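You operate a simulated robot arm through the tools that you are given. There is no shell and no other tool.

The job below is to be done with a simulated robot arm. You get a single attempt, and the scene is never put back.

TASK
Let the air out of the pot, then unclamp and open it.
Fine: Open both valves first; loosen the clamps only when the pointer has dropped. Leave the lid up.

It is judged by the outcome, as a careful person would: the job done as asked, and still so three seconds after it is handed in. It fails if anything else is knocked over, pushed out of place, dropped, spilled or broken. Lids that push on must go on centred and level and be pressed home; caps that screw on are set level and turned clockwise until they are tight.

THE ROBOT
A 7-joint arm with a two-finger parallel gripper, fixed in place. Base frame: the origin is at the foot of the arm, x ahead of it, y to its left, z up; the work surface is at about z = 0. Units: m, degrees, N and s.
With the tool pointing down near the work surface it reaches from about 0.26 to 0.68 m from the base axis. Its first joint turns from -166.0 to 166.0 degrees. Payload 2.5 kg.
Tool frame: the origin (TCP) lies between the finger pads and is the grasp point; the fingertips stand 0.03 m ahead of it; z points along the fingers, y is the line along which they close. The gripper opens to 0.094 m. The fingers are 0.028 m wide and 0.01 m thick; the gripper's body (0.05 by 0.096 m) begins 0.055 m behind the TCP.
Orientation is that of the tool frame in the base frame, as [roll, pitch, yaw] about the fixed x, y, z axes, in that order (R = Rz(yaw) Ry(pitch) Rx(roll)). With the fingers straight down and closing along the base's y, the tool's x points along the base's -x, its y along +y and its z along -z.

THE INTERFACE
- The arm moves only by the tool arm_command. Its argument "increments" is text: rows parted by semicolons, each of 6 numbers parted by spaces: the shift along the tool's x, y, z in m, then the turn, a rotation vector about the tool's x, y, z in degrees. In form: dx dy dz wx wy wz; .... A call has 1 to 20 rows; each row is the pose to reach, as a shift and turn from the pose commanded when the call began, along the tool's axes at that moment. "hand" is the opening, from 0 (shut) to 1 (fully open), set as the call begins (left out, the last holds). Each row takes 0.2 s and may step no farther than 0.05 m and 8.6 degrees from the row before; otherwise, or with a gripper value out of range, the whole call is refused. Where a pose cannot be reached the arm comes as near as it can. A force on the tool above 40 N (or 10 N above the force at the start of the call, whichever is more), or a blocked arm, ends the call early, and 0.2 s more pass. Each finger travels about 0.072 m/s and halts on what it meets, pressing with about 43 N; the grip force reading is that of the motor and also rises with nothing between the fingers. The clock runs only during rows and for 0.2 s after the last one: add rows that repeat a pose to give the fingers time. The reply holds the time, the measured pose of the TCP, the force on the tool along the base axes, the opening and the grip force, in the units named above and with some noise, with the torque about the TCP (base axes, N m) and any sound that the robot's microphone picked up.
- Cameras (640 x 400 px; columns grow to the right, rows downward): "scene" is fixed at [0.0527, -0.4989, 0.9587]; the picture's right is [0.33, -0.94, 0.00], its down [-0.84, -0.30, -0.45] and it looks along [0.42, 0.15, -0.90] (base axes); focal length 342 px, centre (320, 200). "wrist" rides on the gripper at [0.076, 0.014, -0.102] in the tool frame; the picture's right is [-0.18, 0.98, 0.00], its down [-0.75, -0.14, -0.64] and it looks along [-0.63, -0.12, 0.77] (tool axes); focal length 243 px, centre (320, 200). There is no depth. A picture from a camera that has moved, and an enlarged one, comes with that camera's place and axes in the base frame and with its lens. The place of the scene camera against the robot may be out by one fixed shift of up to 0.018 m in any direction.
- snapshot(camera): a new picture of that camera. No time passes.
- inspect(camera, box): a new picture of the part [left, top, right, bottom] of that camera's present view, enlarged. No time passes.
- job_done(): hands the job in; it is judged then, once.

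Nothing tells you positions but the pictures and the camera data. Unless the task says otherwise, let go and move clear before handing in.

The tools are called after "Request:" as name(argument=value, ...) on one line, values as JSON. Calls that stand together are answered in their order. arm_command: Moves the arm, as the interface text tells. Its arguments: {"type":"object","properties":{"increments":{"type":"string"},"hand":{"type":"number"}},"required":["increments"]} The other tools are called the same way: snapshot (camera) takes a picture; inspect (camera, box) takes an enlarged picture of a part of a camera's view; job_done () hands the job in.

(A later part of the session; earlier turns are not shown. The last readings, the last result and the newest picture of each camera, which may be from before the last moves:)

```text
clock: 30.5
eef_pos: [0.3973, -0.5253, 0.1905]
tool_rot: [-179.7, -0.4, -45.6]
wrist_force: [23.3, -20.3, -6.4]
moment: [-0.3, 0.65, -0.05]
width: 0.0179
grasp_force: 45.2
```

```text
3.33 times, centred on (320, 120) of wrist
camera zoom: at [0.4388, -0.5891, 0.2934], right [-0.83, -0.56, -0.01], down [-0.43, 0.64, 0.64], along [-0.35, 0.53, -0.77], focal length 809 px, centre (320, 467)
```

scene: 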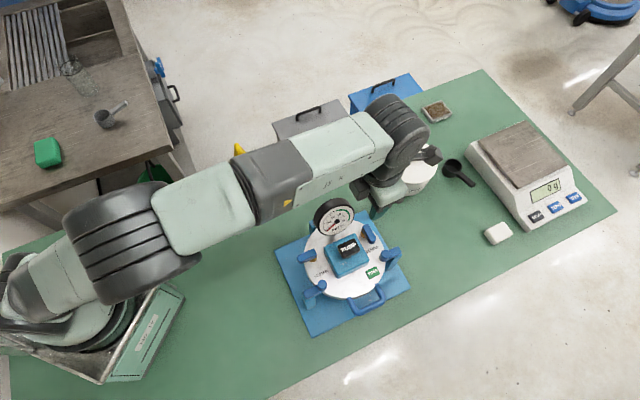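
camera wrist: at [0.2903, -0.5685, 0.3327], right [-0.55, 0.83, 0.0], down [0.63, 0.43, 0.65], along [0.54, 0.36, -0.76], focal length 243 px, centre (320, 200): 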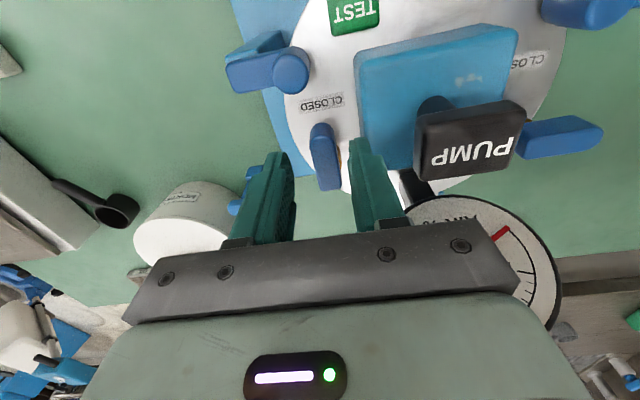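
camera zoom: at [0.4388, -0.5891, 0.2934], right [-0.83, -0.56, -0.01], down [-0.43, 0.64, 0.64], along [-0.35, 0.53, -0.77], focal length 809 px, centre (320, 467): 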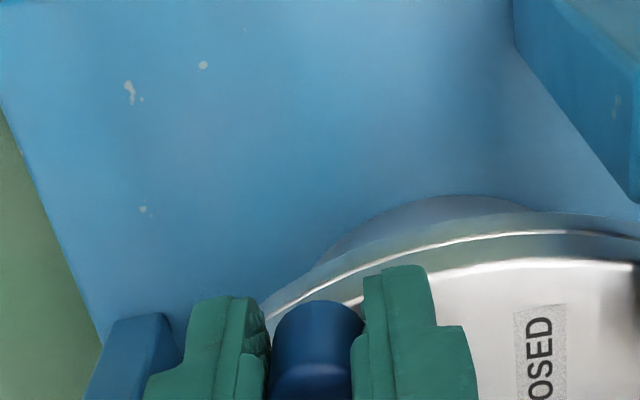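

The right lever has also turned 90°. I'll release it, rise and check everything.

Request:
arm_command(increments="0 0 0 0 0 0; 0 0 0 0 0 0; 0 0 -0.02 0 0 0; 0 0 -0.06 0 0 0; 0 0 -0.10 0 0 0; 0 0 -0.14 0 0 0; 0 0 -0.19 0 0 0; 0 0 -0.19 0 0 0", hand=0.4)

Request:
snapshot(camera="wrist")

Request:
inspect(camera="scene", box=[260, 180, 420, 340])

```text
clock: 32.3
eef_pos: [0.3948, -0.5255, 0.3815]
tool_rot: [-179.8, -0.2, -45.7]
wrist_force: [0.1, -0.2, 0.1]
moment: [0.02, 0.0, 0.01]
width: 0.0375
grasp_force: 0.0
```

```text
taken
camera wrist: at [0.4369, -0.59, 0.4842], right [-0.83, -0.55, 0.0], down [-0.43, 0.64, 0.64], along [-0.35, 0.53, -0.77], focal length 243 px, centre (320, 200)
```

wrist: 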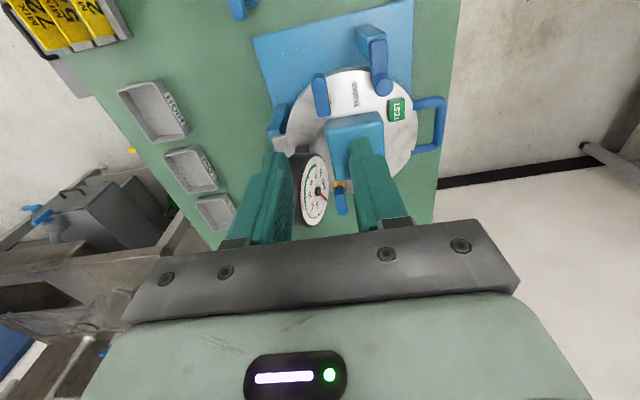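

```text
2.50 times, centred on (340, 260) of scene
camera zoom: at [0.0527, -0.4989, 0.9587], right [0.33, -0.94, 0.0], down [-0.84, -0.3, -0.45], along [0.42, 0.15, -0.9], focal length 854 px, centre (270, 50)
```

zoom: 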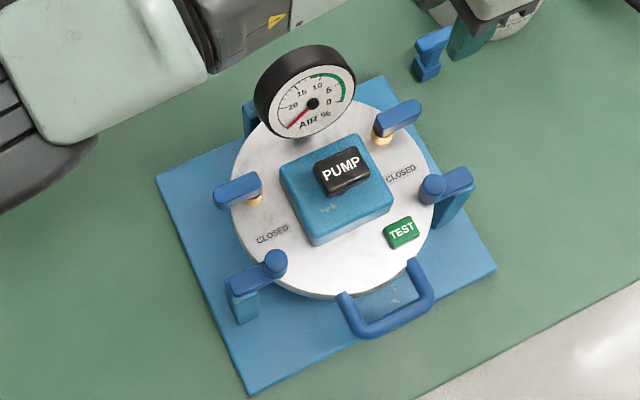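

Both valves are open and the pointer is fully down, so the clamps come next. I'll look at the right clamp to see how it pivots.

Request:
inspect(camera="wrist", box=[330, 10, 450, 110])

Request:
inspect(camera="wrist", box=[260, 60, 460, 220])

Request:
inspect(camera="scene", box=[355, 235, 415, 285])

Request:
inspect(camera="scene", box=[300, 270, 350, 320])

```text
4.00 times, centred on (390, 60) of wrist
camera zoom: at [0.4369, -0.59, 0.4842], right [-0.83, -0.55, 0.0], down [-0.43, 0.64, 0.64], along [-0.35, 0.53, -0.77], focal length 970 px, centre (40, 760)
```

zoom: 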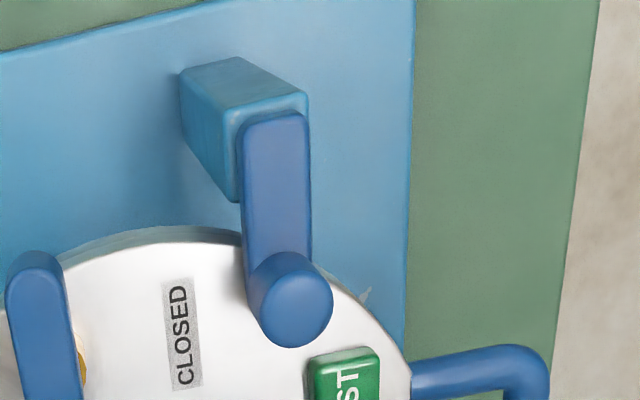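

```text
2.50 times, centred on (360, 140) of wrist
camera zoom: at [0.4369, -0.59, 0.4842], right [-0.83, -0.55, 0.0], down [-0.43, 0.64, 0.64], along [-0.35, 0.53, -0.77], focal length 606 px, centre (220, 350)
```

zoom: 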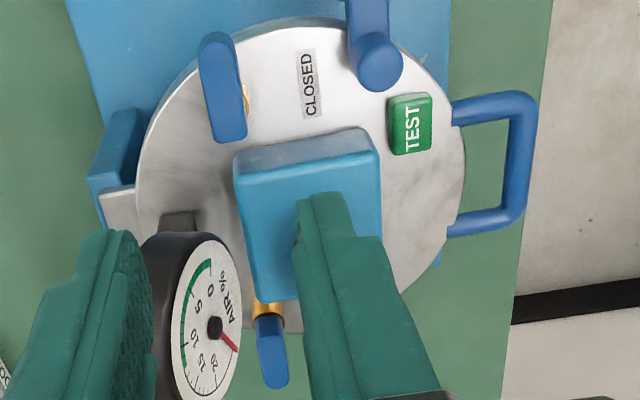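

```text
8.00 times, centred on (385, 260) of scene
camera zoom: at [0.0527, -0.4989, 0.9587], right [0.33, -0.94, 0.0], down [-0.84, -0.3, -0.45], along [0.42, 0.15, -0.9], focal length 2733 px, centre (-200, -280)
```

zoom: 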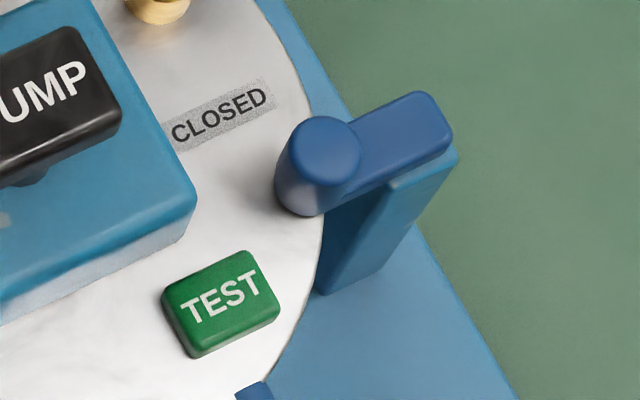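

```text
8.00 times, centred on (325, 295) of scene
camera zoom: at [0.0527, -0.4989, 0.9587], right [0.33, -0.94, 0.0], down [-0.84, -0.3, -0.45], along [0.42, 0.15, -0.9], focal length 2733 px, centre (280, -560)
```

zoom: 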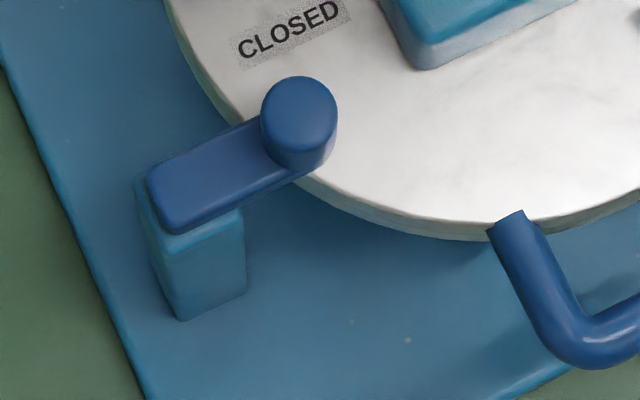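

Each clamp is a bar on a post with an upright knob over the lid, most likely a swing or lift arm. I'll go above the right knob, near (0.329,-0.565), with the fingers either side of it.

Request:
arm_command(increments="-0.006 0.025 0.0 0 0 0; -0.012 0.05 0.0 0 0 0; -0.0177 0.0747 0.03 0 0 0; -0.0177 0.0747 0.07 0 0 0; -0.0177 0.0747 0.11 0 0 0; -0.0177 0.0747 0.14 0 0 0; -0.0177 0.0747 0.14 0 0 0", hand=0.55)

Request:
snapshot(camera="wrist")

Request:
inspect(camera="wrist", box=[240, 60, 400, 180])

```text
clock: 33.9
eef_pos: [0.3308, -0.5638, 0.2386]
tool_rot: [-179.9, -0.3, -45.7]
wrist_force: [-0.4, 0.1, -0.5]
moment: [-0.01, 0.0, -0.01]
width: 0.0518
grasp_force: 0.0
```

```text
taken
camera wrist: at [0.3719, -0.6288, 0.3424], right [-0.83, -0.55, 0.0], down [-0.43, 0.64, 0.64], along [-0.35, 0.53, -0.77], focal length 243 px, centre (320, 200)
```

wrist: 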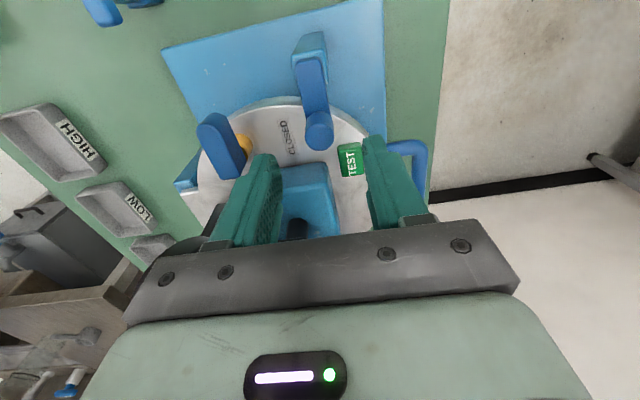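

```text
3.33 times, centred on (320, 120) of wrist
camera zoom: at [0.3719, -0.6288, 0.3424], right [-0.83, -0.55, 0.0], down [-0.43, 0.64, 0.64], along [-0.35, 0.53, -0.77], focal length 809 px, centre (320, 467)
```

zoom: 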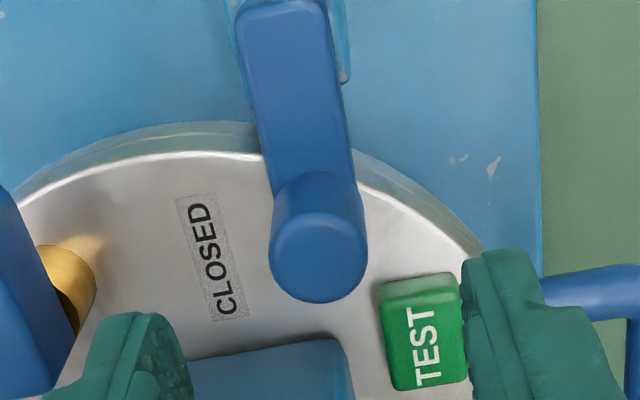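

The knob is almost under the grasp point, but the TEST button is close to one finger's path. I'll narrow the fingers to 36 mm and shift 4 mm outward so that finger misses the button.

Request:
arm_command(increments="0.004 -0.001 0.01 0 0 0; 0.004 -0.001 0.025 0 0 0; 0.004 -0.001 0.03 0 0 0; 0.004 -0.001 0.03 0 0 0", hand=0.38)

Request:
inspect(camera="wrist", box=[240, 60, 400, 180])

```text
clock: 34.9
eef_pos: [0.3333, -0.5659, 0.2089]
tool_rot: [-179.9, -0.2, -45.7]
wrist_force: [0.6, -0.8, 0.4]
moment: [0.0, -0.03, -0.01]
width: 0.0359
grasp_force: 0.1
```

```text
3.33 times, centred on (320, 120) of wrist
camera zoom: at [0.3754, -0.6309, 0.3122], right [-0.83, -0.55, 0.0], down [-0.43, 0.64, 0.64], along [-0.35, 0.53, -0.77], focal length 809 px, centre (320, 467)
```

zoom: 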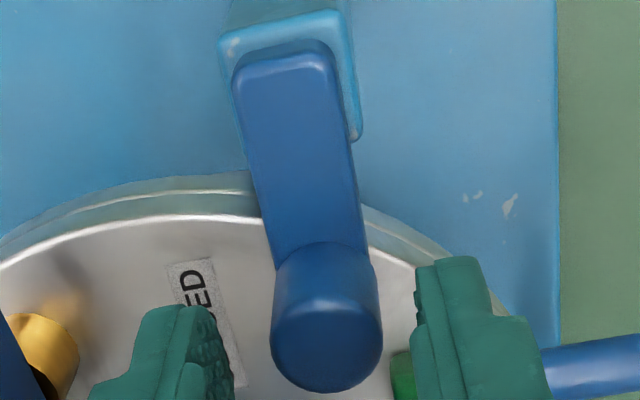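

There is clearance to the TEST button. I'll lower the last 2 cm and close on the knob.

Request:
arm_command(increments="0 0 0.01 0 0 0; 0 0 0.02 0 0 0; 0 0 0.02 0 0 0")

Request:
arm_command(increments="0 0 0 0 0 0; 0 0 0 0 0 0; 0 0 0 0 0 0", hand=0.15)

Request:
inspect(camera="wrist", box=[240, 60, 400, 180])

```text
clock: 35.7
eef_pos: [0.333, -0.5662, 0.1904]
tool_rot: [-179.8, -0.1, -45.8]
wrist_force: [-0.1, -1.3, 0.2]
moment: [-0.03, 0.01, -0.03]
width: 0.0357
grasp_force: 0.1
```

```text
clock: 36.5
eef_pos: [0.3334, -0.5666, 0.1893]
tool_rot: [-179.8, -0.2, -45.7]
wrist_force: [-0.3, -1.2, -1.6]
moment: [-0.43, 0.41, -0.03]
width: 0.0214
grasp_force: 44.8
```

```text
3.33 times, centred on (320, 120) of wrist
camera zoom: at [0.3754, -0.6313, 0.2924], right [-0.83, -0.55, 0.0], down [-0.43, 0.64, 0.64], along [-0.35, 0.53, -0.77], focal length 809 px, centre (320, 467)
```

zoom: 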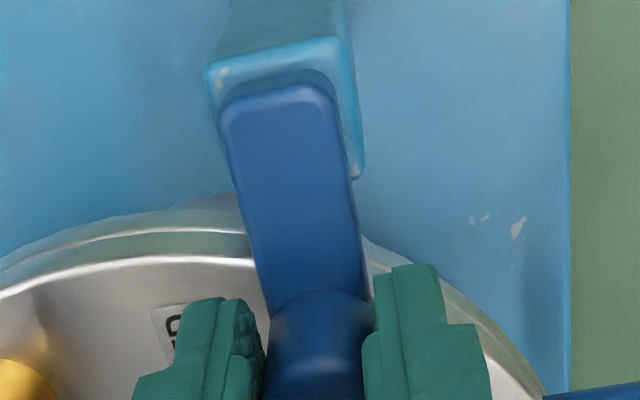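

The right knob is gripped. I'll try a small swing about the post and read the resistance.

Request:
arm_command(increments="0 0.001 0 0 0 -2; 0 0.0021 0 0 0 -4; 0.0002 0.0031 0 0 0 -6; 0.0003 0.0042 0 0 0 -8; 0.0003 0.0042 0 0 0 -8")

Request:
inspect(camera="wrist", box=[240, 60, 400, 180])

```text
clock: 37.7
eef_pos: [0.3306, -0.569, 0.1896]
tool_rot: [-179.8, -0.1, -37.7]
wrist_force: [-3.6, 0.0, -1.3]
moment: [-0.43, 0.52, -0.14]
width: 0.0211
grasp_force: 44.7
```

```text
3.33 times, centred on (320, 120) of wrist
camera zoom: at [0.3816, -0.6275, 0.2925], right [-0.75, -0.67, 0.0], down [-0.51, 0.57, 0.64], along [-0.42, 0.48, -0.77], focal length 809 px, centre (320, 467)
```

zoom: 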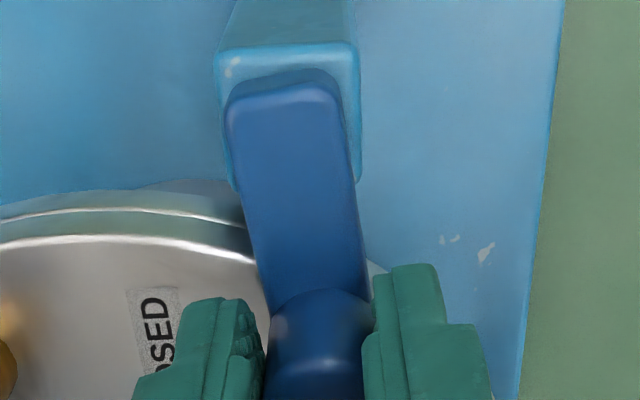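

It swings with almost no resistance, so it is a swing clamp. I'll continue around the post, away from the valve.

Request:
arm_command(increments="0.0003 0.0042 0 0 0 -8; 0.0012 0.0083 0 0 0 -16; 0.0026 0.0122 0 0 0 -24; 0.0046 0.0159 0 0 0 -32; 0.0046 0.0159 0 0 0 -32")

Request:
inspect(camera="wrist", box=[240, 60, 400, 180])

Request:
inspect(camera="scene", box=[290, 190, 450, 320])

```text
clock: 38.0
eef_pos: [0.3275, -0.5719, 0.1895]
tool_rot: [-179.1, -0.5, -35.4]
wrist_force: [0.1, -0.9, 0.7]
moment: [-0.82, 0.2, -0.07]
width: 0.0215
grasp_force: 45.3
out of reach, approached as far as the arm can: row 1
stopped in row 1: the force on the tool passed its limit at 42 N (the readings are from after the stop); the commanded pose is now the measured one
```

```text
3.33 times, centred on (320, 120) of wrist
camera zoom: at [0.3793, -0.6276, 0.2923], right [-0.72, -0.69, -0.02], down [-0.54, 0.55, 0.64], along [-0.43, 0.47, -0.77], focal length 809 px, centre (320, 467)
```

zoom: 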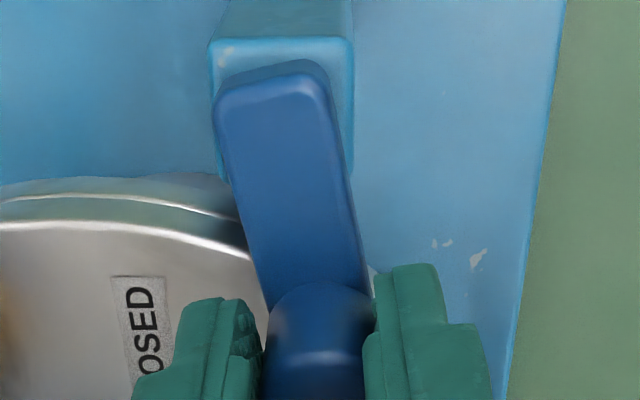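

```text
3.08 times, centred on (370, 255) of scene
camera zoom: at [0.0527, -0.4989, 0.9587], right [0.33, -0.94, 0.0], down [-0.84, -0.3, -0.45], along [0.42, 0.15, -0.9], focal length 1051 px, centre (166, 31)
```

zoom: 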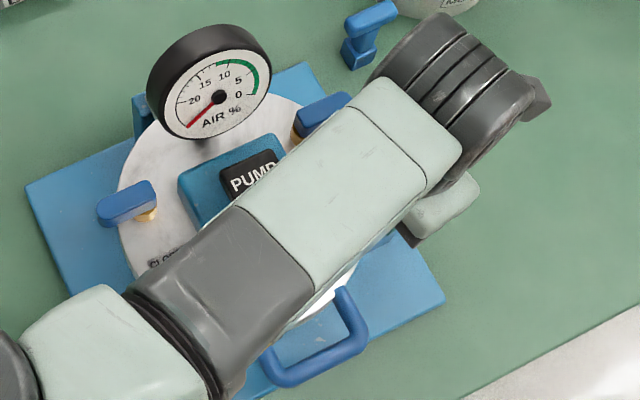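

The hand reached a joint limit while swinging. I'll let go, rise, turn the hand by 180° and re-grip so it has room to turn.

Request:
arm_command(increments="0 0 0 0 0 0; 0 0 0 0 0 0; 0 0 -0.03 0 0 0; 0 0 -0.07 0 0 0; 0 0 -0.11 0 0 0; 0 0 -0.15 0 0 0; 0 0 -0.15 0 0 8.4; 0 0 -0.15 0 0 16.8; 0 0 -0.15 0 0 25.2; 0 0 -0.15 0 0 33.6; 0 0 -0.15 0 0 42; 0 0 -0.15 0 0 50.4; 0 0 -0.15 0 0 58.8; 0 0 -0.15 0 0 67.2; 0 0 -0.15 0 0 75.6; 0 0 -0.15 0 0 84; 0 0 -0.15 0 0 92; 0 0 -0.15 0 0 100; 0 0 -0.15 0 0 100", hand=0.4)

Request:
arm_command(increments="0 0 0 0 0 8; 0 0 0 0 0 16; 0 0 0 0 0 24; 0 0 0 0 0 32; 0 0 0 0 0 40; 0 0 0 0 0 48; 0 0 0 0 0 56; 0 0 0 0 0 64; 0 0 0 0 0 72; 0 0 0 0 0 79; 0 0 0 0 0 79")

Request:
snapshot(camera="wrist")

Request:
inspect(camera="scene", box=[260, 180, 420, 340])

```text
clock: 42.0
eef_pos: [0.3246, -0.5713, 0.3392]
tool_rot: [-179.6, 1.1, -135.4]
wrist_force: [0.4, 0.3, -0.6]
moment: [0.0, 0.04, 0.0]
width: 0.0376
grasp_force: 0.0
out of reach, approached as far as the arm can: row 5, 6
```

```text
clock: 44.4
eef_pos: [0.3253, -0.5718, 0.3395]
tool_rot: [179.0, 0.5, 145.4]
wrist_force: [-0.2, 0.3, 0.2]
moment: [-0.02, -0.01, 0.01]
width: 0.0373
grasp_force: 0.1
```

```text
taken
camera wrist: at [0.2685, -0.5178, 0.4417], right [0.71, 0.71, 0.02], down [0.53, -0.55, 0.65], along [0.47, -0.45, -0.76], focal length 243 px, centre (320, 200)
```

wrist: 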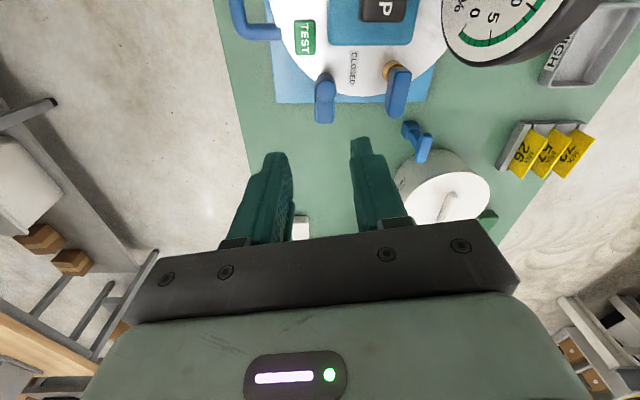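

```text
2.50 times, centred on (340, 260) of scene
camera zoom: at [0.0527, -0.4989, 0.9587], right [0.33, -0.94, 0.0], down [-0.84, -0.3, -0.45], along [0.42, 0.15, -0.9], focal length 854 px, centre (270, 50)
```

zoom: 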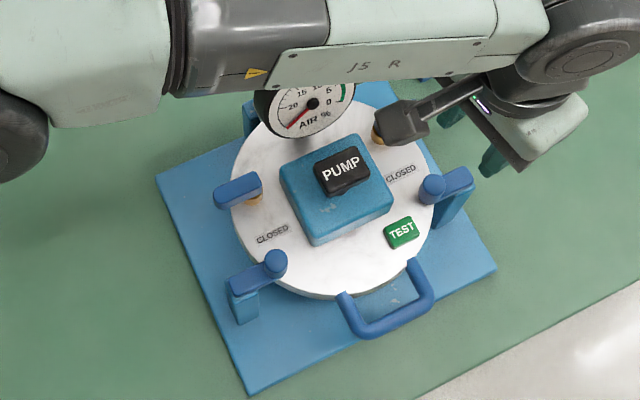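

I'll check whether the right clamp stayed where I swung it.

Request:
inspect(camera="wrist", box=[280, 40, 400, 140])

Request:
inspect(camera="scene", box=[355, 235, 415, 285])

```text
4.00 times, centred on (340, 90) of wrist
camera zoom: at [0.2685, -0.5178, 0.4417], right [0.71, 0.71, 0.02], down [0.53, -0.55, 0.65], along [0.47, -0.45, -0.76], focal length 970 px, centre (240, 640)
```

zoom: 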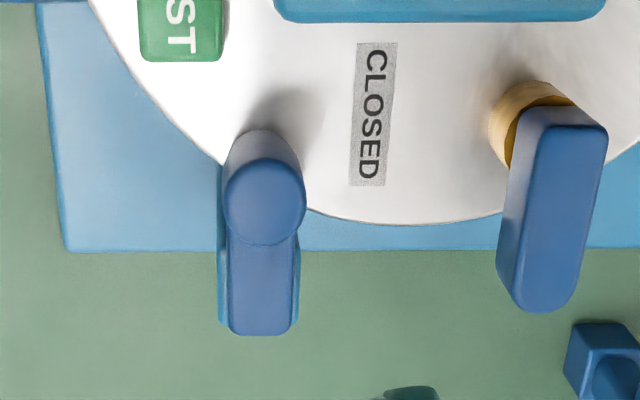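

```text
8.00 times, centred on (385, 260) of scene
camera zoom: at [0.0527, -0.4989, 0.9587], right [0.33, -0.94, 0.0], down [-0.84, -0.3, -0.45], along [0.42, 0.15, -0.9], focal length 2733 px, centre (-200, -280)
```

zoom: 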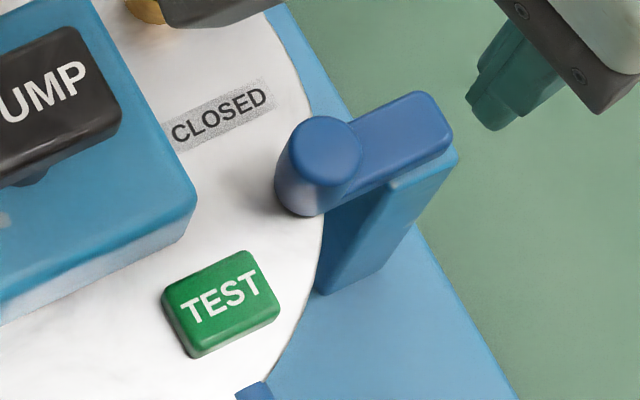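

The clamp returned to its original place after release, so it needs a full swing. I'll re-grip it with the hand turned the other way and more travel available.

Request:
arm_command(increments="-0.003 0.0044 0.0 0.5 0.25 5; -0.0061 0.0088 0.0 1 0.5 9.9; -0.0061 0.0088 0.04 1 0.5 9.9; -0.0061 0.0088 0.08 1 0.5 9.9; -0.0061 0.0088 0.11 1 0.5 9.9; -0.0061 0.0088 0.127 1 0.5 9.9; -0.0061 0.0088 0.127 1 0.5 9.9", hand=0.38)

Request:
snapshot(camera="wrist")

Request:
inspect(camera="wrist", box=[240, 60, 400, 180])

```text
clock: 46.0
eef_pos: [0.336, -0.5671, 0.2123]
tool_rot: [-180.0, -0.1, 135.7]
wrist_force: [0.9, 0.3, -0.3]
moment: [-0.02, 0.02, 0.04]
width: 0.0359
grasp_force: 0.0
```

```text
taken
camera wrist: at [0.2922, -0.504, 0.3149], right [0.82, 0.57, 0.0], down [0.44, -0.63, 0.64], along [0.37, -0.52, -0.77], focal length 243 px, centre (320, 200)
```

wrist: 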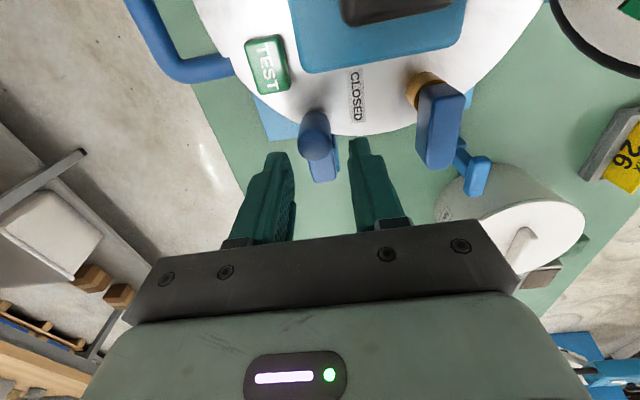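

```text
3.33 times, centred on (320, 120) of wrist
camera zoom: at [0.2922, -0.504, 0.3149], right [0.82, 0.57, 0.0], down [0.44, -0.63, 0.64], along [0.37, -0.52, -0.77], focal length 809 px, centre (320, 467)
```

zoom: 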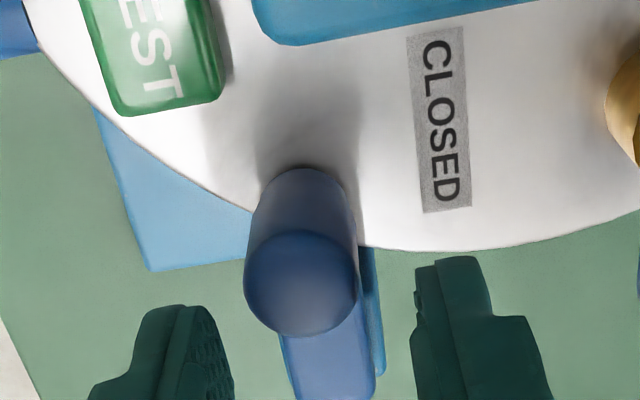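

The knob is slightly to one side. I'll centre on it, descend and close.

Request:
arm_command(increments="0.002 -0.0028 0.008 0 0 0; 0.002 -0.0028 0.016 0 0 0; 0.002 -0.0028 0.023 0 0 0; 0.002 -0.0028 0.023 0 0 0", hand=0.38)

Request:
arm_command(increments="0 0 0 0 0 0; 0 0 0 0 0 0; 0 0 0 0 0 0", hand=0.15)

Request:
inspect(camera="wrist", box=[240, 60, 400, 180])

```text
clock: 47.0
eef_pos: [0.3349, -0.566, 0.1883]
tool_rot: [-179.9, -0.2, 135.7]
wrist_force: [-0.2, 0.4, -0.3]
moment: [0.01, 0.03, 0.01]
width: 0.036
grasp_force: 0.0
```

```text
clock: 47.8
eef_pos: [0.334, -0.5675, 0.1891]
tool_rot: [-179.9, -0.1, 135.7]
wrist_force: [-0.2, -1.7, -0.9]
moment: [0.32, -0.36, 0.02]
width: 0.0212
grasp_force: 44.9
```

```text
3.33 times, centred on (320, 120) of wrist
camera zoom: at [0.2891, -0.504, 0.2921], right [0.82, 0.57, 0.0], down [0.44, -0.63, 0.64], along [0.37, -0.52, -0.77], focal length 809 px, centre (320, 467)
```

zoom: 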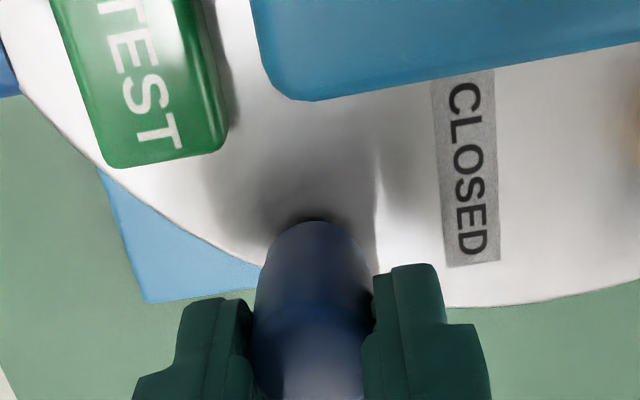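

Gripped again. I'll swing it 24° about the post and check the motion and force.

Request:
arm_command(increments="-0.0001 -0.0022 0 0 0 -4; -0.0003 -0.0045 0 0 0 -8; -0.0007 -0.0067 0 0 0 -12; -0.0012 -0.0088 0 0 0 -16; -0.002 -0.0109 0 0 0 -20; -0.0028 -0.013 0 0 0 -24; -0.0028 -0.013 0 0 0 -24")

Request:
inspect(camera="wrist", box=[240, 60, 400, 180])

Request:
inspect(camera="scene", box=[330, 215, 430, 290])

```text
clock: 49.4
eef_pos: [0.3276, -0.5791, 0.1882]
tool_rot: [179.9, 0.0, 159.7]
wrist_force: [-5.6, 12.6, 4.0]
moment: [-0.12, 0.42, 0.27]
width: 0.0214
grasp_force: 45.0
```

```text
3.33 times, centred on (320, 120) of wrist
camera zoom: at [0.2601, -0.5394, 0.2921], right [0.51, 0.86, 0.0], down [0.66, -0.39, 0.64], along [0.55, -0.33, -0.77], focal length 809 px, centre (320, 467)
```

zoom: 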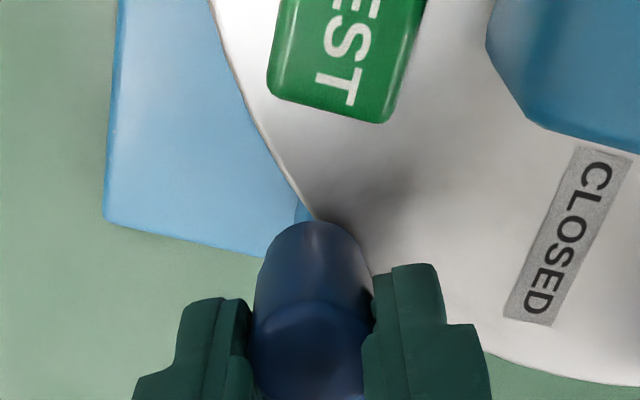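

```text
5.33 times, centred on (380, 252) of scene
camera zoom: at [0.0527, -0.4989, 0.9587], right [0.33, -0.94, 0.0], down [-0.84, -0.3, -0.45], along [0.42, 0.15, -0.9], focal length 1822 px, centre (0, -80)
```

zoom: 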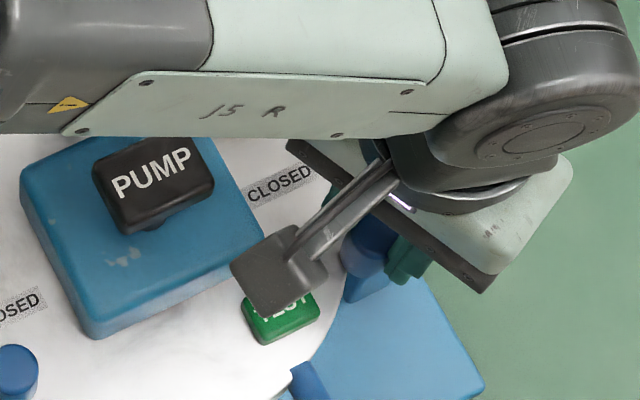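

The clamp is really swinging off the lid. I'll continue to about 90°.

Request:
arm_command(increments="0.0002 -0.0048 0 0 0 -8; -0.0008 -0.0096 0 0 0 -16; -0.0023 -0.0142 0 0 0 -24; -0.0043 -0.0185 0 0 0 -32; -0.0043 -0.0185 0 0 0 -32")

Request:
inspect(camera="wrist", box=[240, 60, 400, 180])

```text
clock: 50.6
eef_pos: [0.3266, -0.5976, 0.19]
tool_rot: [179.9, 0.0, -168.1]
wrist_force: [8.6, 8.6, -2.5]
moment: [-0.31, -0.18, 0.2]
width: 0.0213
grasp_force: 45.2
```

```text
3.33 times, centred on (320, 120) of wrist
camera zoom: at [0.2479, -0.5987, 0.2919], right [-0.02, 1.0, 0.0], down [0.77, 0.01, 0.64], along [0.64, 0.01, -0.77], focal length 809 px, centre (320, 467)
```

zoom: 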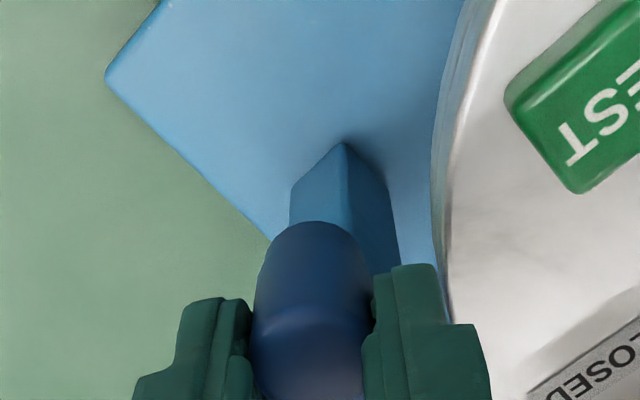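

That makes 56° so far. I'll go a bit further, watching the reach limit.

Request:
arm_command(increments="-0.0006 -0.0045 0 0 0 -8; -0.0015 -0.009 0 0 0 -16; -0.003 -0.0132 0 0 0 -24; -0.0054 -0.0175 0 0 0 -32; -0.0054 -0.0175 0 0 0 -32")

Request:
inspect(camera="wrist", box=[240, 60, 400, 180])

Request:
inspect(camera="scene", box=[300, 200, 460, 320])

```text
clock: 52.0
eef_pos: [0.3336, -0.6123, 0.1893]
tool_rot: [179.5, 0.4, -136.2]
wrist_force: [-3.1, 7.2, 3.7]
moment: [-0.7, -0.02, -0.34]
width: 0.0214
grasp_force: 44.9
stopped in row 5: the force on the tool passed its limit at 41 N (the readings are from after the stop); the commanded pose is now the measured one
```

```text
3.33 times, centred on (320, 120) of wrist
camera zoom: at [0.2685, -0.655, 0.2917], right [-0.55, 0.84, 0.01], down [0.64, 0.41, 0.64], along [0.54, 0.36, -0.76], focal length 809 px, centre (320, 467)
```

zoom: 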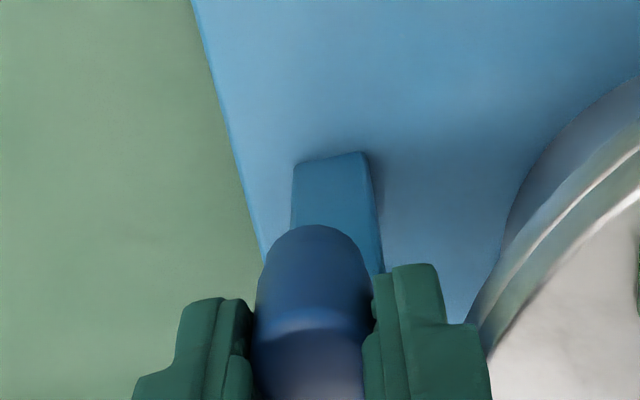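

```text
3.33 times, centred on (380, 260) of scene
camera zoom: at [0.0527, -0.4989, 0.9587], right [0.33, -0.94, 0.0], down [-0.84, -0.3, -0.45], along [0.42, 0.15, -0.9], focal length 1139 px, centre (120, 0)
```

zoom: 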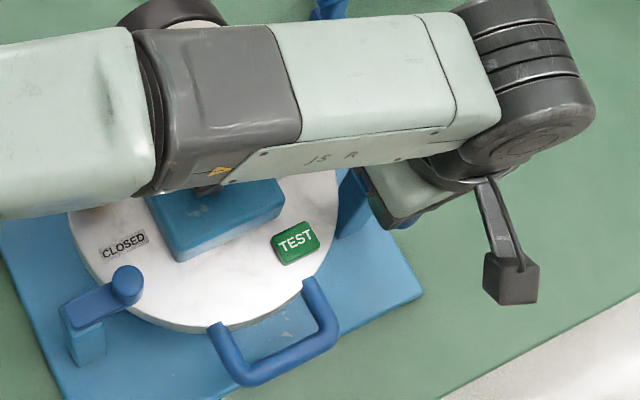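

The right clamp has swung about 88° to what feels like its stop. I'll release, rise and check that it stays open.

Request:
arm_command(increments="0 0 0 0 0 0; 0 0 0 0 0 0; 0 0 -0.02 0 0 0; 0 0 -0.06 0 0 0; 0 0 -0.10 0 0 0; 0 0 -0.14 0 0 0; 0 0 -0.14 0 0 0", hand=0.4)

Request:
snapshot(camera="wrist")

Request:
snapshot(camera="scene")

```text
clock: 53.6
eef_pos: [0.3339, -0.6136, 0.3299]
tool_rot: [179.6, 0.3, -136.2]
wrist_force: [0.8, -0.1, -0.5]
moment: [-0.03, 0.02, 0.0]
width: 0.0379
grasp_force: 0.0
```

```text
taken
camera wrist: at [0.2687, -0.6565, 0.4321], right [-0.55, 0.84, 0.01], down [0.64, 0.41, 0.64], along [0.54, 0.36, -0.76], focal length 243 px, centre (320, 200)
```

wrist: 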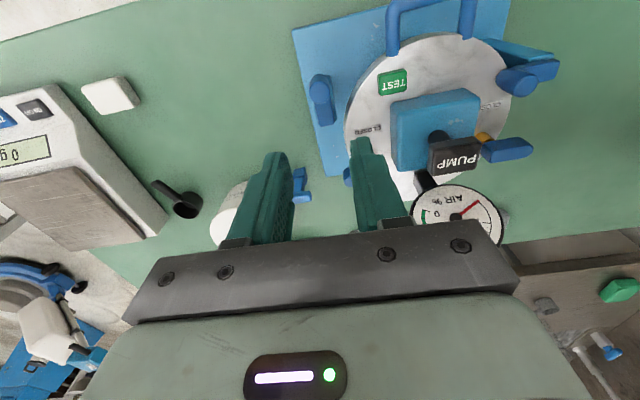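

```text
taken
```

scene: 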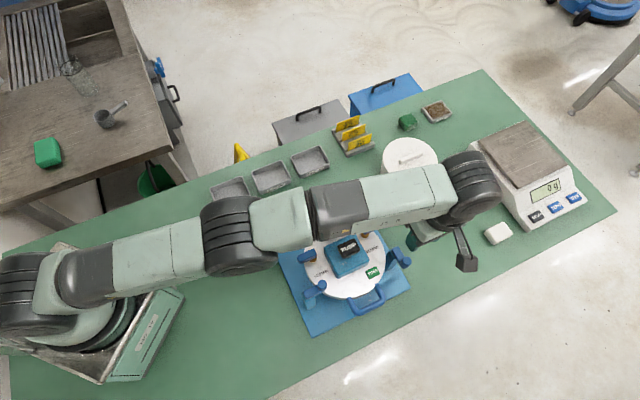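

The right clamp stays open. Now I'll move over to the left clamp at about (0.212,-0.445) with the hand turned to match.

Request:
arm_command(increments="-0.0026 0.019 0 0 0 -8.1; -0.0052 0.038 0 0 0 -16.2; -0.0078 0.057 0 0 0 -24.3; -0.0104 0.076 0 0 0 -32.4; -0.013 0.095 0 0 0 -40.5; -0.0157 0.114 0 0 0 -48.6; -0.0183 0.133 0 0 0 -56.7; -0.0209 0.152 0 0 0 -64.8; -0.0235 0.171 0 0 0 -72.9; -0.0261 0.19 0 0 0 -81; -0.0287 0.2089 0 0 0 -88.5; -0.0287 0.2089 0 0 0 -88.5; -0.0287 0.2089 0.04 0 0 -88.5; -0.0287 0.2089 0.08 0 0 -88.5; -0.0287 0.2089 0.115 0 0 -88.5; -0.0287 0.2089 0.115 0 0 -88.5", hand=0.38)

Request:
snapshot(camera="wrist")

Request:
inspect(camera="wrist", box=[240, 60, 400, 180])

Request:
snapshot(camera="scene")

```text
clock: 57.0
eef_pos: [0.2096, -0.4406, 0.2158]
tool_rot: [-179.7, 0.4, -47.7]
wrist_force: [-0.4, -0.1, 0.0]
moment: [-0.01, -0.03, -0.01]
width: 0.0356
grasp_force: 0.1
```

```text
taken
camera wrist: at [0.2506, -0.5075, 0.318], right [-0.85, -0.53, 0.0], down [-0.4, 0.65, 0.65], along [-0.34, 0.55, -0.76], focal length 243 px, centre (320, 200)
```

wrist: 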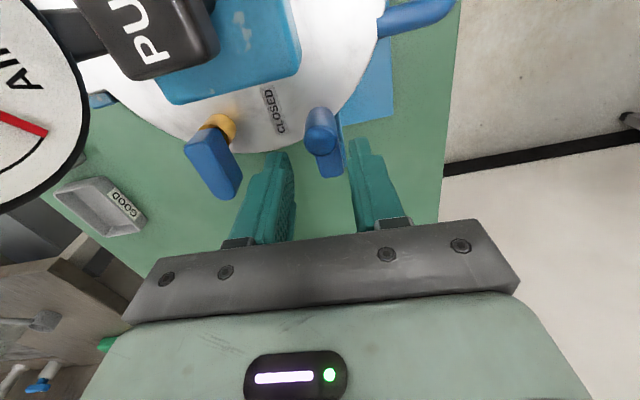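

```text
3.33 times, centred on (320, 120) of wrist
camera zoom: at [0.2506, -0.5075, 0.318], right [-0.85, -0.53, 0.0], down [-0.4, 0.65, 0.65], along [-0.34, 0.55, -0.76], focal length 809 px, centre (320, 467)
```

zoom: 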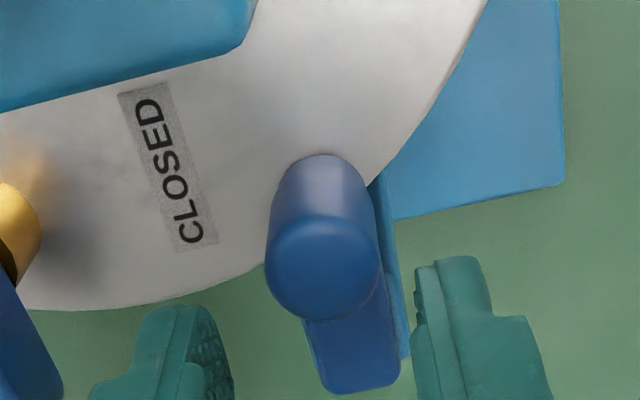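

```text
taken
```

scene: 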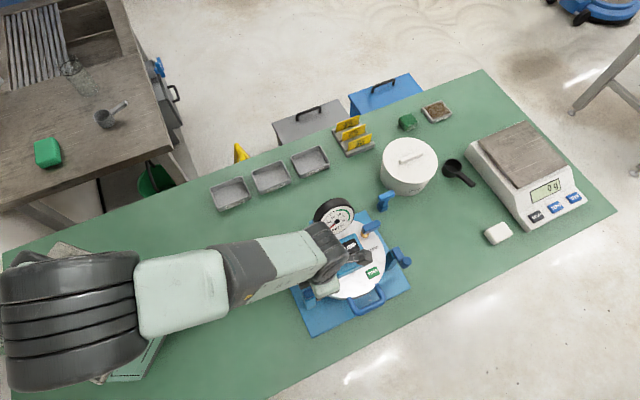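

The left knob is lined up with a small correction. I'll descend and close on it.

Request:
arm_command(increments="0.005 0.0014 0.01 0 0 0; 0.005 0.0014 0.02 0 0 0; 0.005 0.0014 0.0265 0 0 0; 0.005 0.0014 0.0265 0 0 0", hand=0.38)

Request:
arm_command(increments="0 0 0 0 0 0; 0 0 0 0 0 0; 0 0 0 0 0 0", hand=0.15)

Request:
inspect(camera="wrist", box=[240, 60, 400, 180])

```text
clock: 58.0
eef_pos: [0.2133, -0.4442, 0.1898]
tool_rot: [-179.8, 0.4, -47.7]
wrist_force: [0.4, -1.0, 0.2]
moment: [0.01, 0.01, 0.01]
width: 0.0359
grasp_force: 0.1
```

```text
clock: 58.8
eef_pos: [0.2121, -0.4466, 0.1894]
tool_rot: [-179.7, 0.4, -47.7]
wrist_force: [0.7, -1.4, -4.3]
moment: [-0.48, 0.4, -0.02]
width: 0.0214
grasp_force: 44.9
```

```text
3.33 times, centred on (320, 120) of wrist
camera zoom: at [0.253, -0.5126, 0.2912], right [-0.85, -0.53, 0.0], down [-0.4, 0.65, 0.65], along [-0.34, 0.55, -0.76], focal length 809 px, centre (320, 467)
```

zoom: 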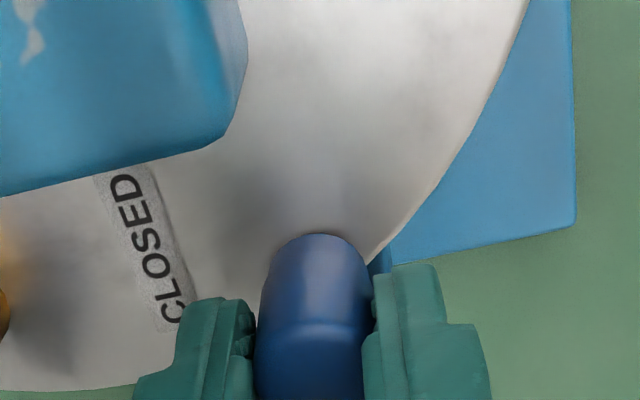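

Gripped. I'll swing the left clamp outward in the mirrored direction.

Request:
arm_command(increments="-0.0001 0.0024 0 0 0 4; -0.0003 0.0049 0 0 0 8; -0.0008 0.0073 0 0 0 12; -0.0013 0.0096 0 0 0 16; -0.003 0.0142 0 0 0 24; -0.0053 0.0185 0 0 0 32; -0.0053 0.0185 0 0 0 32")

Request:
inspect(camera="wrist", box=[240, 60, 400, 180])

```text
clock: 60.4
eef_pos: [0.1962, -0.4547, 0.189]
tool_rot: [179.9, 0.6, -79.8]
wrist_force: [12.9, -8.5, -12.8]
moment: [-0.13, 0.07, -0.37]
width: 0.0213
grasp_force: 44.9
```

```text
3.33 times, centred on (320, 120) of wrist
camera zoom: at [0.1943, -0.5331, 0.2913], right [-1.0, 0.01, 0.0], down [0.01, 0.76, 0.65], along [0.0, 0.65, -0.76], focal length 809 px, centre (320, 467)
```

zoom: 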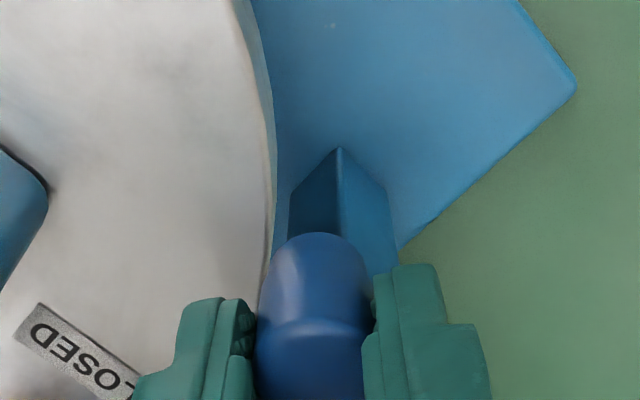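

It is swinging freely. I'll continue to 90°.

Request:
arm_command(increments="0.0002 0.005 0.0003 0 0 8; -0.0008 0.0099 0.0003 0 0 16; -0.0026 0.0146 0.0003 0 0 24; -0.005 0.019 0.0003 0 0 32; -0.008 0.0231 0.0003 0 0 40; -0.0115 0.0265 0.0003 0 0 48; -0.0155 0.0292 0.0003 0 0 56; -0.0155 0.0292 0.0003 0 0 56")

Request:
inspect(camera="wrist", box=[240, 60, 400, 180])

```text
clock: 62.2
eef_pos: [0.1652, -0.4457, 0.1901]
tool_rot: [180.0, 0.3, -135.8]
wrist_force: [14.8, -10.1, -5.7]
moment: [-0.88, -0.48, 0.18]
width: 0.0213
grasp_force: 44.9
```

```text
3.33 times, centred on (320, 120) of wrist
camera zoom: at [0.0996, -0.4889, 0.2918], right [-0.55, 0.83, 0.0], down [0.64, 0.42, 0.64], along [0.54, 0.36, -0.76], focal length 809 px, centre (320, 467)
```

zoom: 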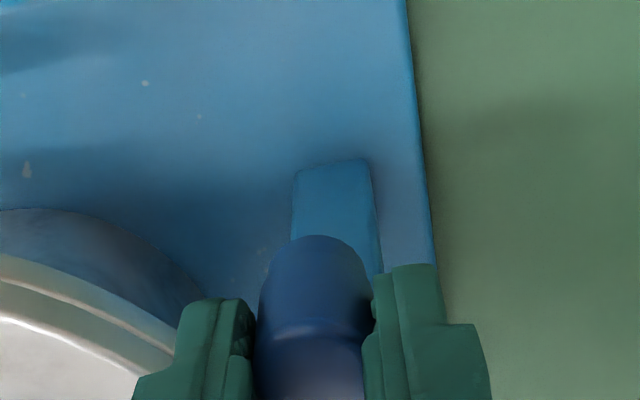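

The left clamp is open too. I'll release it and rise.

Request:
arm_command(increments="0 0 0 0 0 0; 0 0 0 0 0 0; 0 0 -0.02 0 0 0; 0 0 -0.06 0 0 0; 0 0 -0.10 0 0 0; 0 0 -0.14 0 0 0; 0 0 -0.14 0 0 0", hand=0.4)

Request:
snapshot(camera="wrist")

Request:
inspect(camera="scene", box=[260, 180, 420, 340])

```text
clock: 63.8
eef_pos: [0.165, -0.4447, 0.3304]
tool_rot: [179.6, 0.3, -135.7]
wrist_force: [-0.5, -0.6, -0.1]
moment: [0.0, 0.0, 0.02]
width: 0.0376
grasp_force: 0.1
```

```text
taken
camera wrist: at [0.0998, -0.4892, 0.4316], right [-0.55, 0.83, 0.01], down [0.64, 0.42, 0.64], along [0.53, 0.36, -0.76], focal length 243 px, centre (320, 200)
```

wrist: 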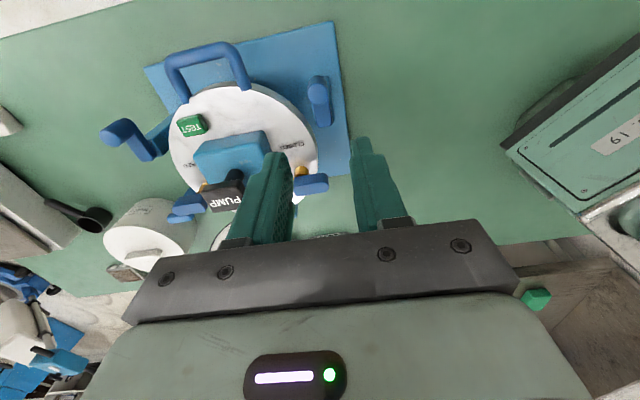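

```text
2.50 times, centred on (340, 260) of scene
camera zoom: at [0.0527, -0.4989, 0.9587], right [0.33, -0.94, 0.0], down [-0.84, -0.3, -0.45], along [0.42, 0.15, -0.9], focal length 854 px, centre (270, 50)
```

zoom: 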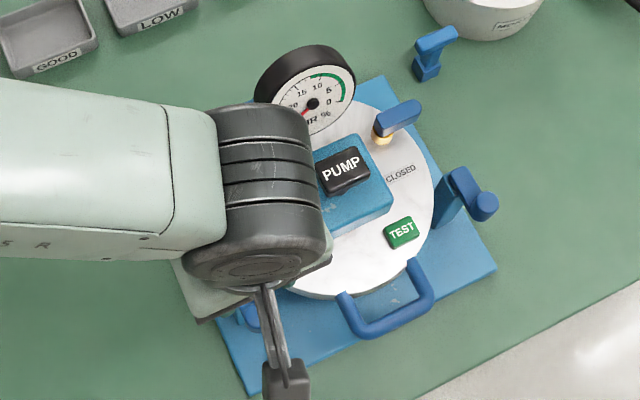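

Both clamps are open and the lid is free. I'll raise the hand and turn it so its closing direction runs from the handle to the hinge, then rehearse the tilts needed to swing the lid up.

Request:
arm_command(increments="0 0 -0.04 0 0 0; 0 0 -0.08 0 0 0; 0 0 -0.1 0 0 8; -0.006 -0.01 -0.1 0 0 16; -0.012 -0.02 -0.1 0 0 24; -0.018 -0.03 -0.1 0 0 32; -0.025 -0.04 -0.1 0 0 40; -0.032 -0.052 -0.1 0 0 48; -0.04 -0.064 -0.1 0 0 56; -0.048 -0.076 -0.1 0 0 64; -0.056 -0.088 -0.1 0 0 72; -0.064 -0.1 -0.1 0 0 80; -0.07 -0.11 -0.1 0 0 86; -0.0743 -0.1172 -0.1 0 0 89.7; -0.0743 -0.1172 -0.1 0 0 89.7")

Request:
snapshot(camera="wrist")

Request:
inspect(camera="wrist", box=[160, 0, 400, 180])

Request:
snapshot(camera="scene")

```text
clock: 67.0
eef_pos: [0.2982, -0.4785, 0.4287]
tool_rot: [179.8, -0.4, 134.5]
wrist_force: [-0.2, -0.2, -0.4]
moment: [-0.03, 0.01, 0.0]
width: 0.0376
grasp_force: 0.1
```

```text
taken
camera wrist: at [0.2559, -0.415, 0.5318], right [0.83, 0.56, 0.0], down [0.43, -0.64, 0.64], along [0.36, -0.53, -0.77], focal length 243 px, centre (320, 200)
```

wrist: 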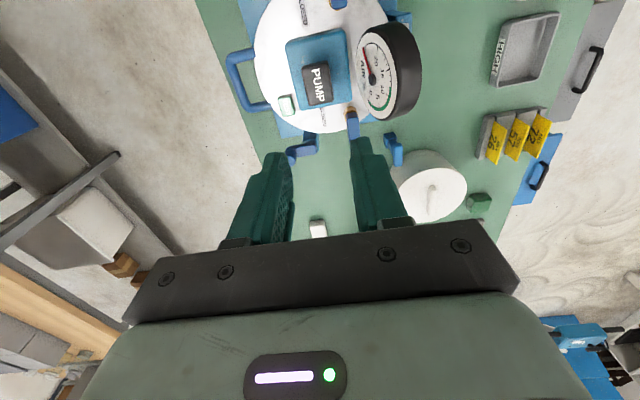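

```text
2.22 times, centred on (280, 90) of wrist
camera zoom: at [0.2559, -0.415, 0.5318], right [0.83, 0.56, 0.0], down [0.43, -0.64, 0.64], along [0.36, -0.53, -0.77], focal length 539 px, centre (409, 444)
```

zoom: 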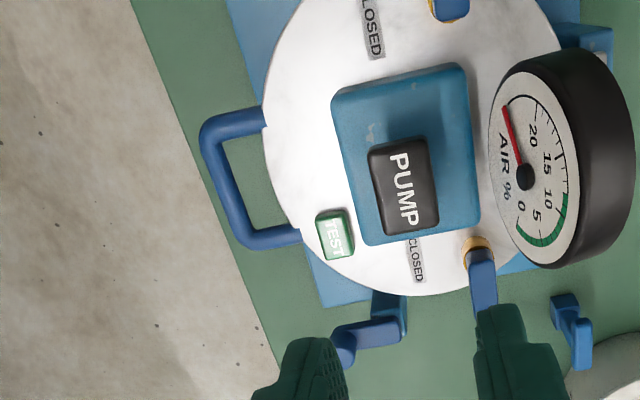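

```text
taken
```

scene: 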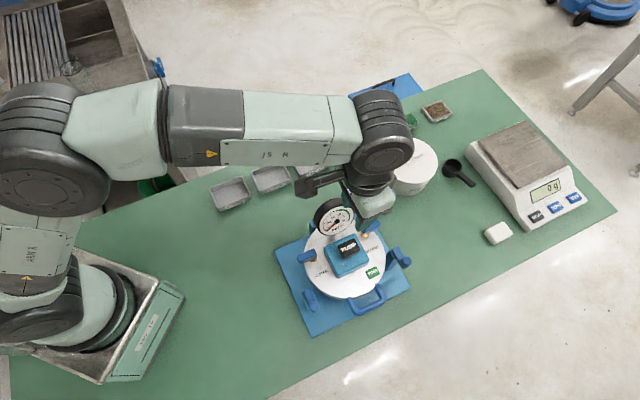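

The arm is set. I'll rehearse the final tilt, as if the lid were upright, in free air above the pot.

Request:
arm_command(increments="0 0.02 0 8 0 0; 0 0.04 0 16 0 0; 0 0.06 0 24 0 0; 0 0.08 0 32 0 0; 0 0.1 0 40 0 0; 0 0.12 0.01 48 0 0; 0 0.14 0.02 55 0 0; 0 0.14 0.02 55 0 0")

Request:
snapshot(camera="scene")

```text
clock: 68.8
eef_pos: [0.3994, -0.3794, 0.4106]
tool_rot: [-125.2, -0.4, 134.7]
wrist_force: [0.3, -0.7, 0.1]
moment: [0.01, 0.02, 0.01]
width: 0.0377
grasp_force: 0.1
```

```text
taken
```

scene: 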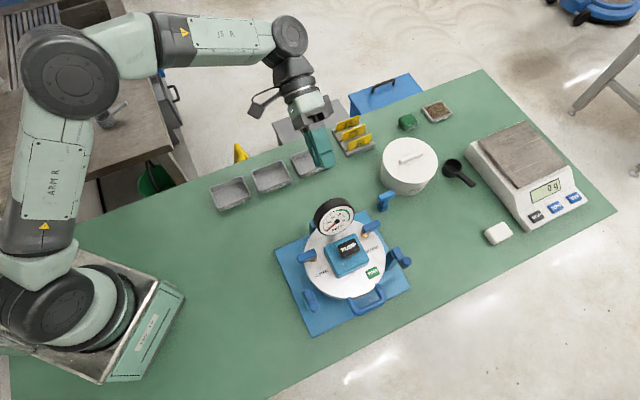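

The upright pose is reachable. Now the starting pose: I'll tilt the hand the other way and come over the handle, staying above it.

Request:
arm_command(increments="0 -0.0068 0.0257 -7.9 0 0; 0 -0.0137 0.0515 -15.8 0 0; 0 -0.0205 0.0772 -23.7 0 0; 0 -0.0274 0.1029 -31.6 0 0; 0 -0.0342 0.1287 -39.5 0 0; 0 -0.0411 0.1544 -47.5 0 0; 0 -0.0479 0.1801 -55.4 0 0; 0 -0.0547 0.2059 -63.3 0 0; 0 -0.0616 0.2316 -71.2 0 0; 0 -0.0684 0.2573 -79.1 0 0; 0 -0.0753 0.2831 -87 0 0; 0 -0.0821 0.3088 -95 0 0; 0 -0.0821 0.3088 -95 0 0")

Request:
snapshot(camera="scene")

Request:
snapshot(camera="wrist")

```text
clock: 71.6
eef_pos: [0.185, -0.5894, 0.2973]
tool_rot: [139.6, -0.4, 134.6]
wrist_force: [-0.1, 0.7, -0.1]
moment: [0.02, 0.0, 0.0]
width: 0.0379
grasp_force: 0.0
```

```text
taken
```

scene: 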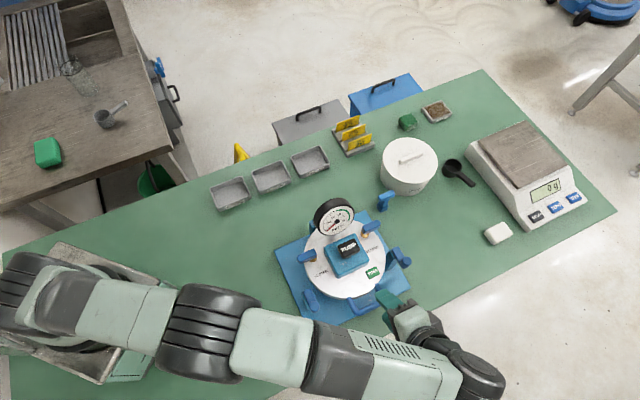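

```text
taken
camera wrist: at [0.0912, -0.5746, 0.3854], right [0.67, 0.39, 0.64], down [0.16, -0.91, 0.39], along [0.73, -0.16, -0.67], focal length 243 px, centre (320, 200)
```

wrist: 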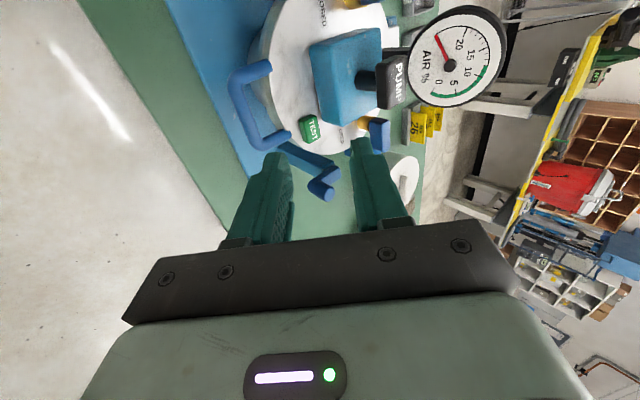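

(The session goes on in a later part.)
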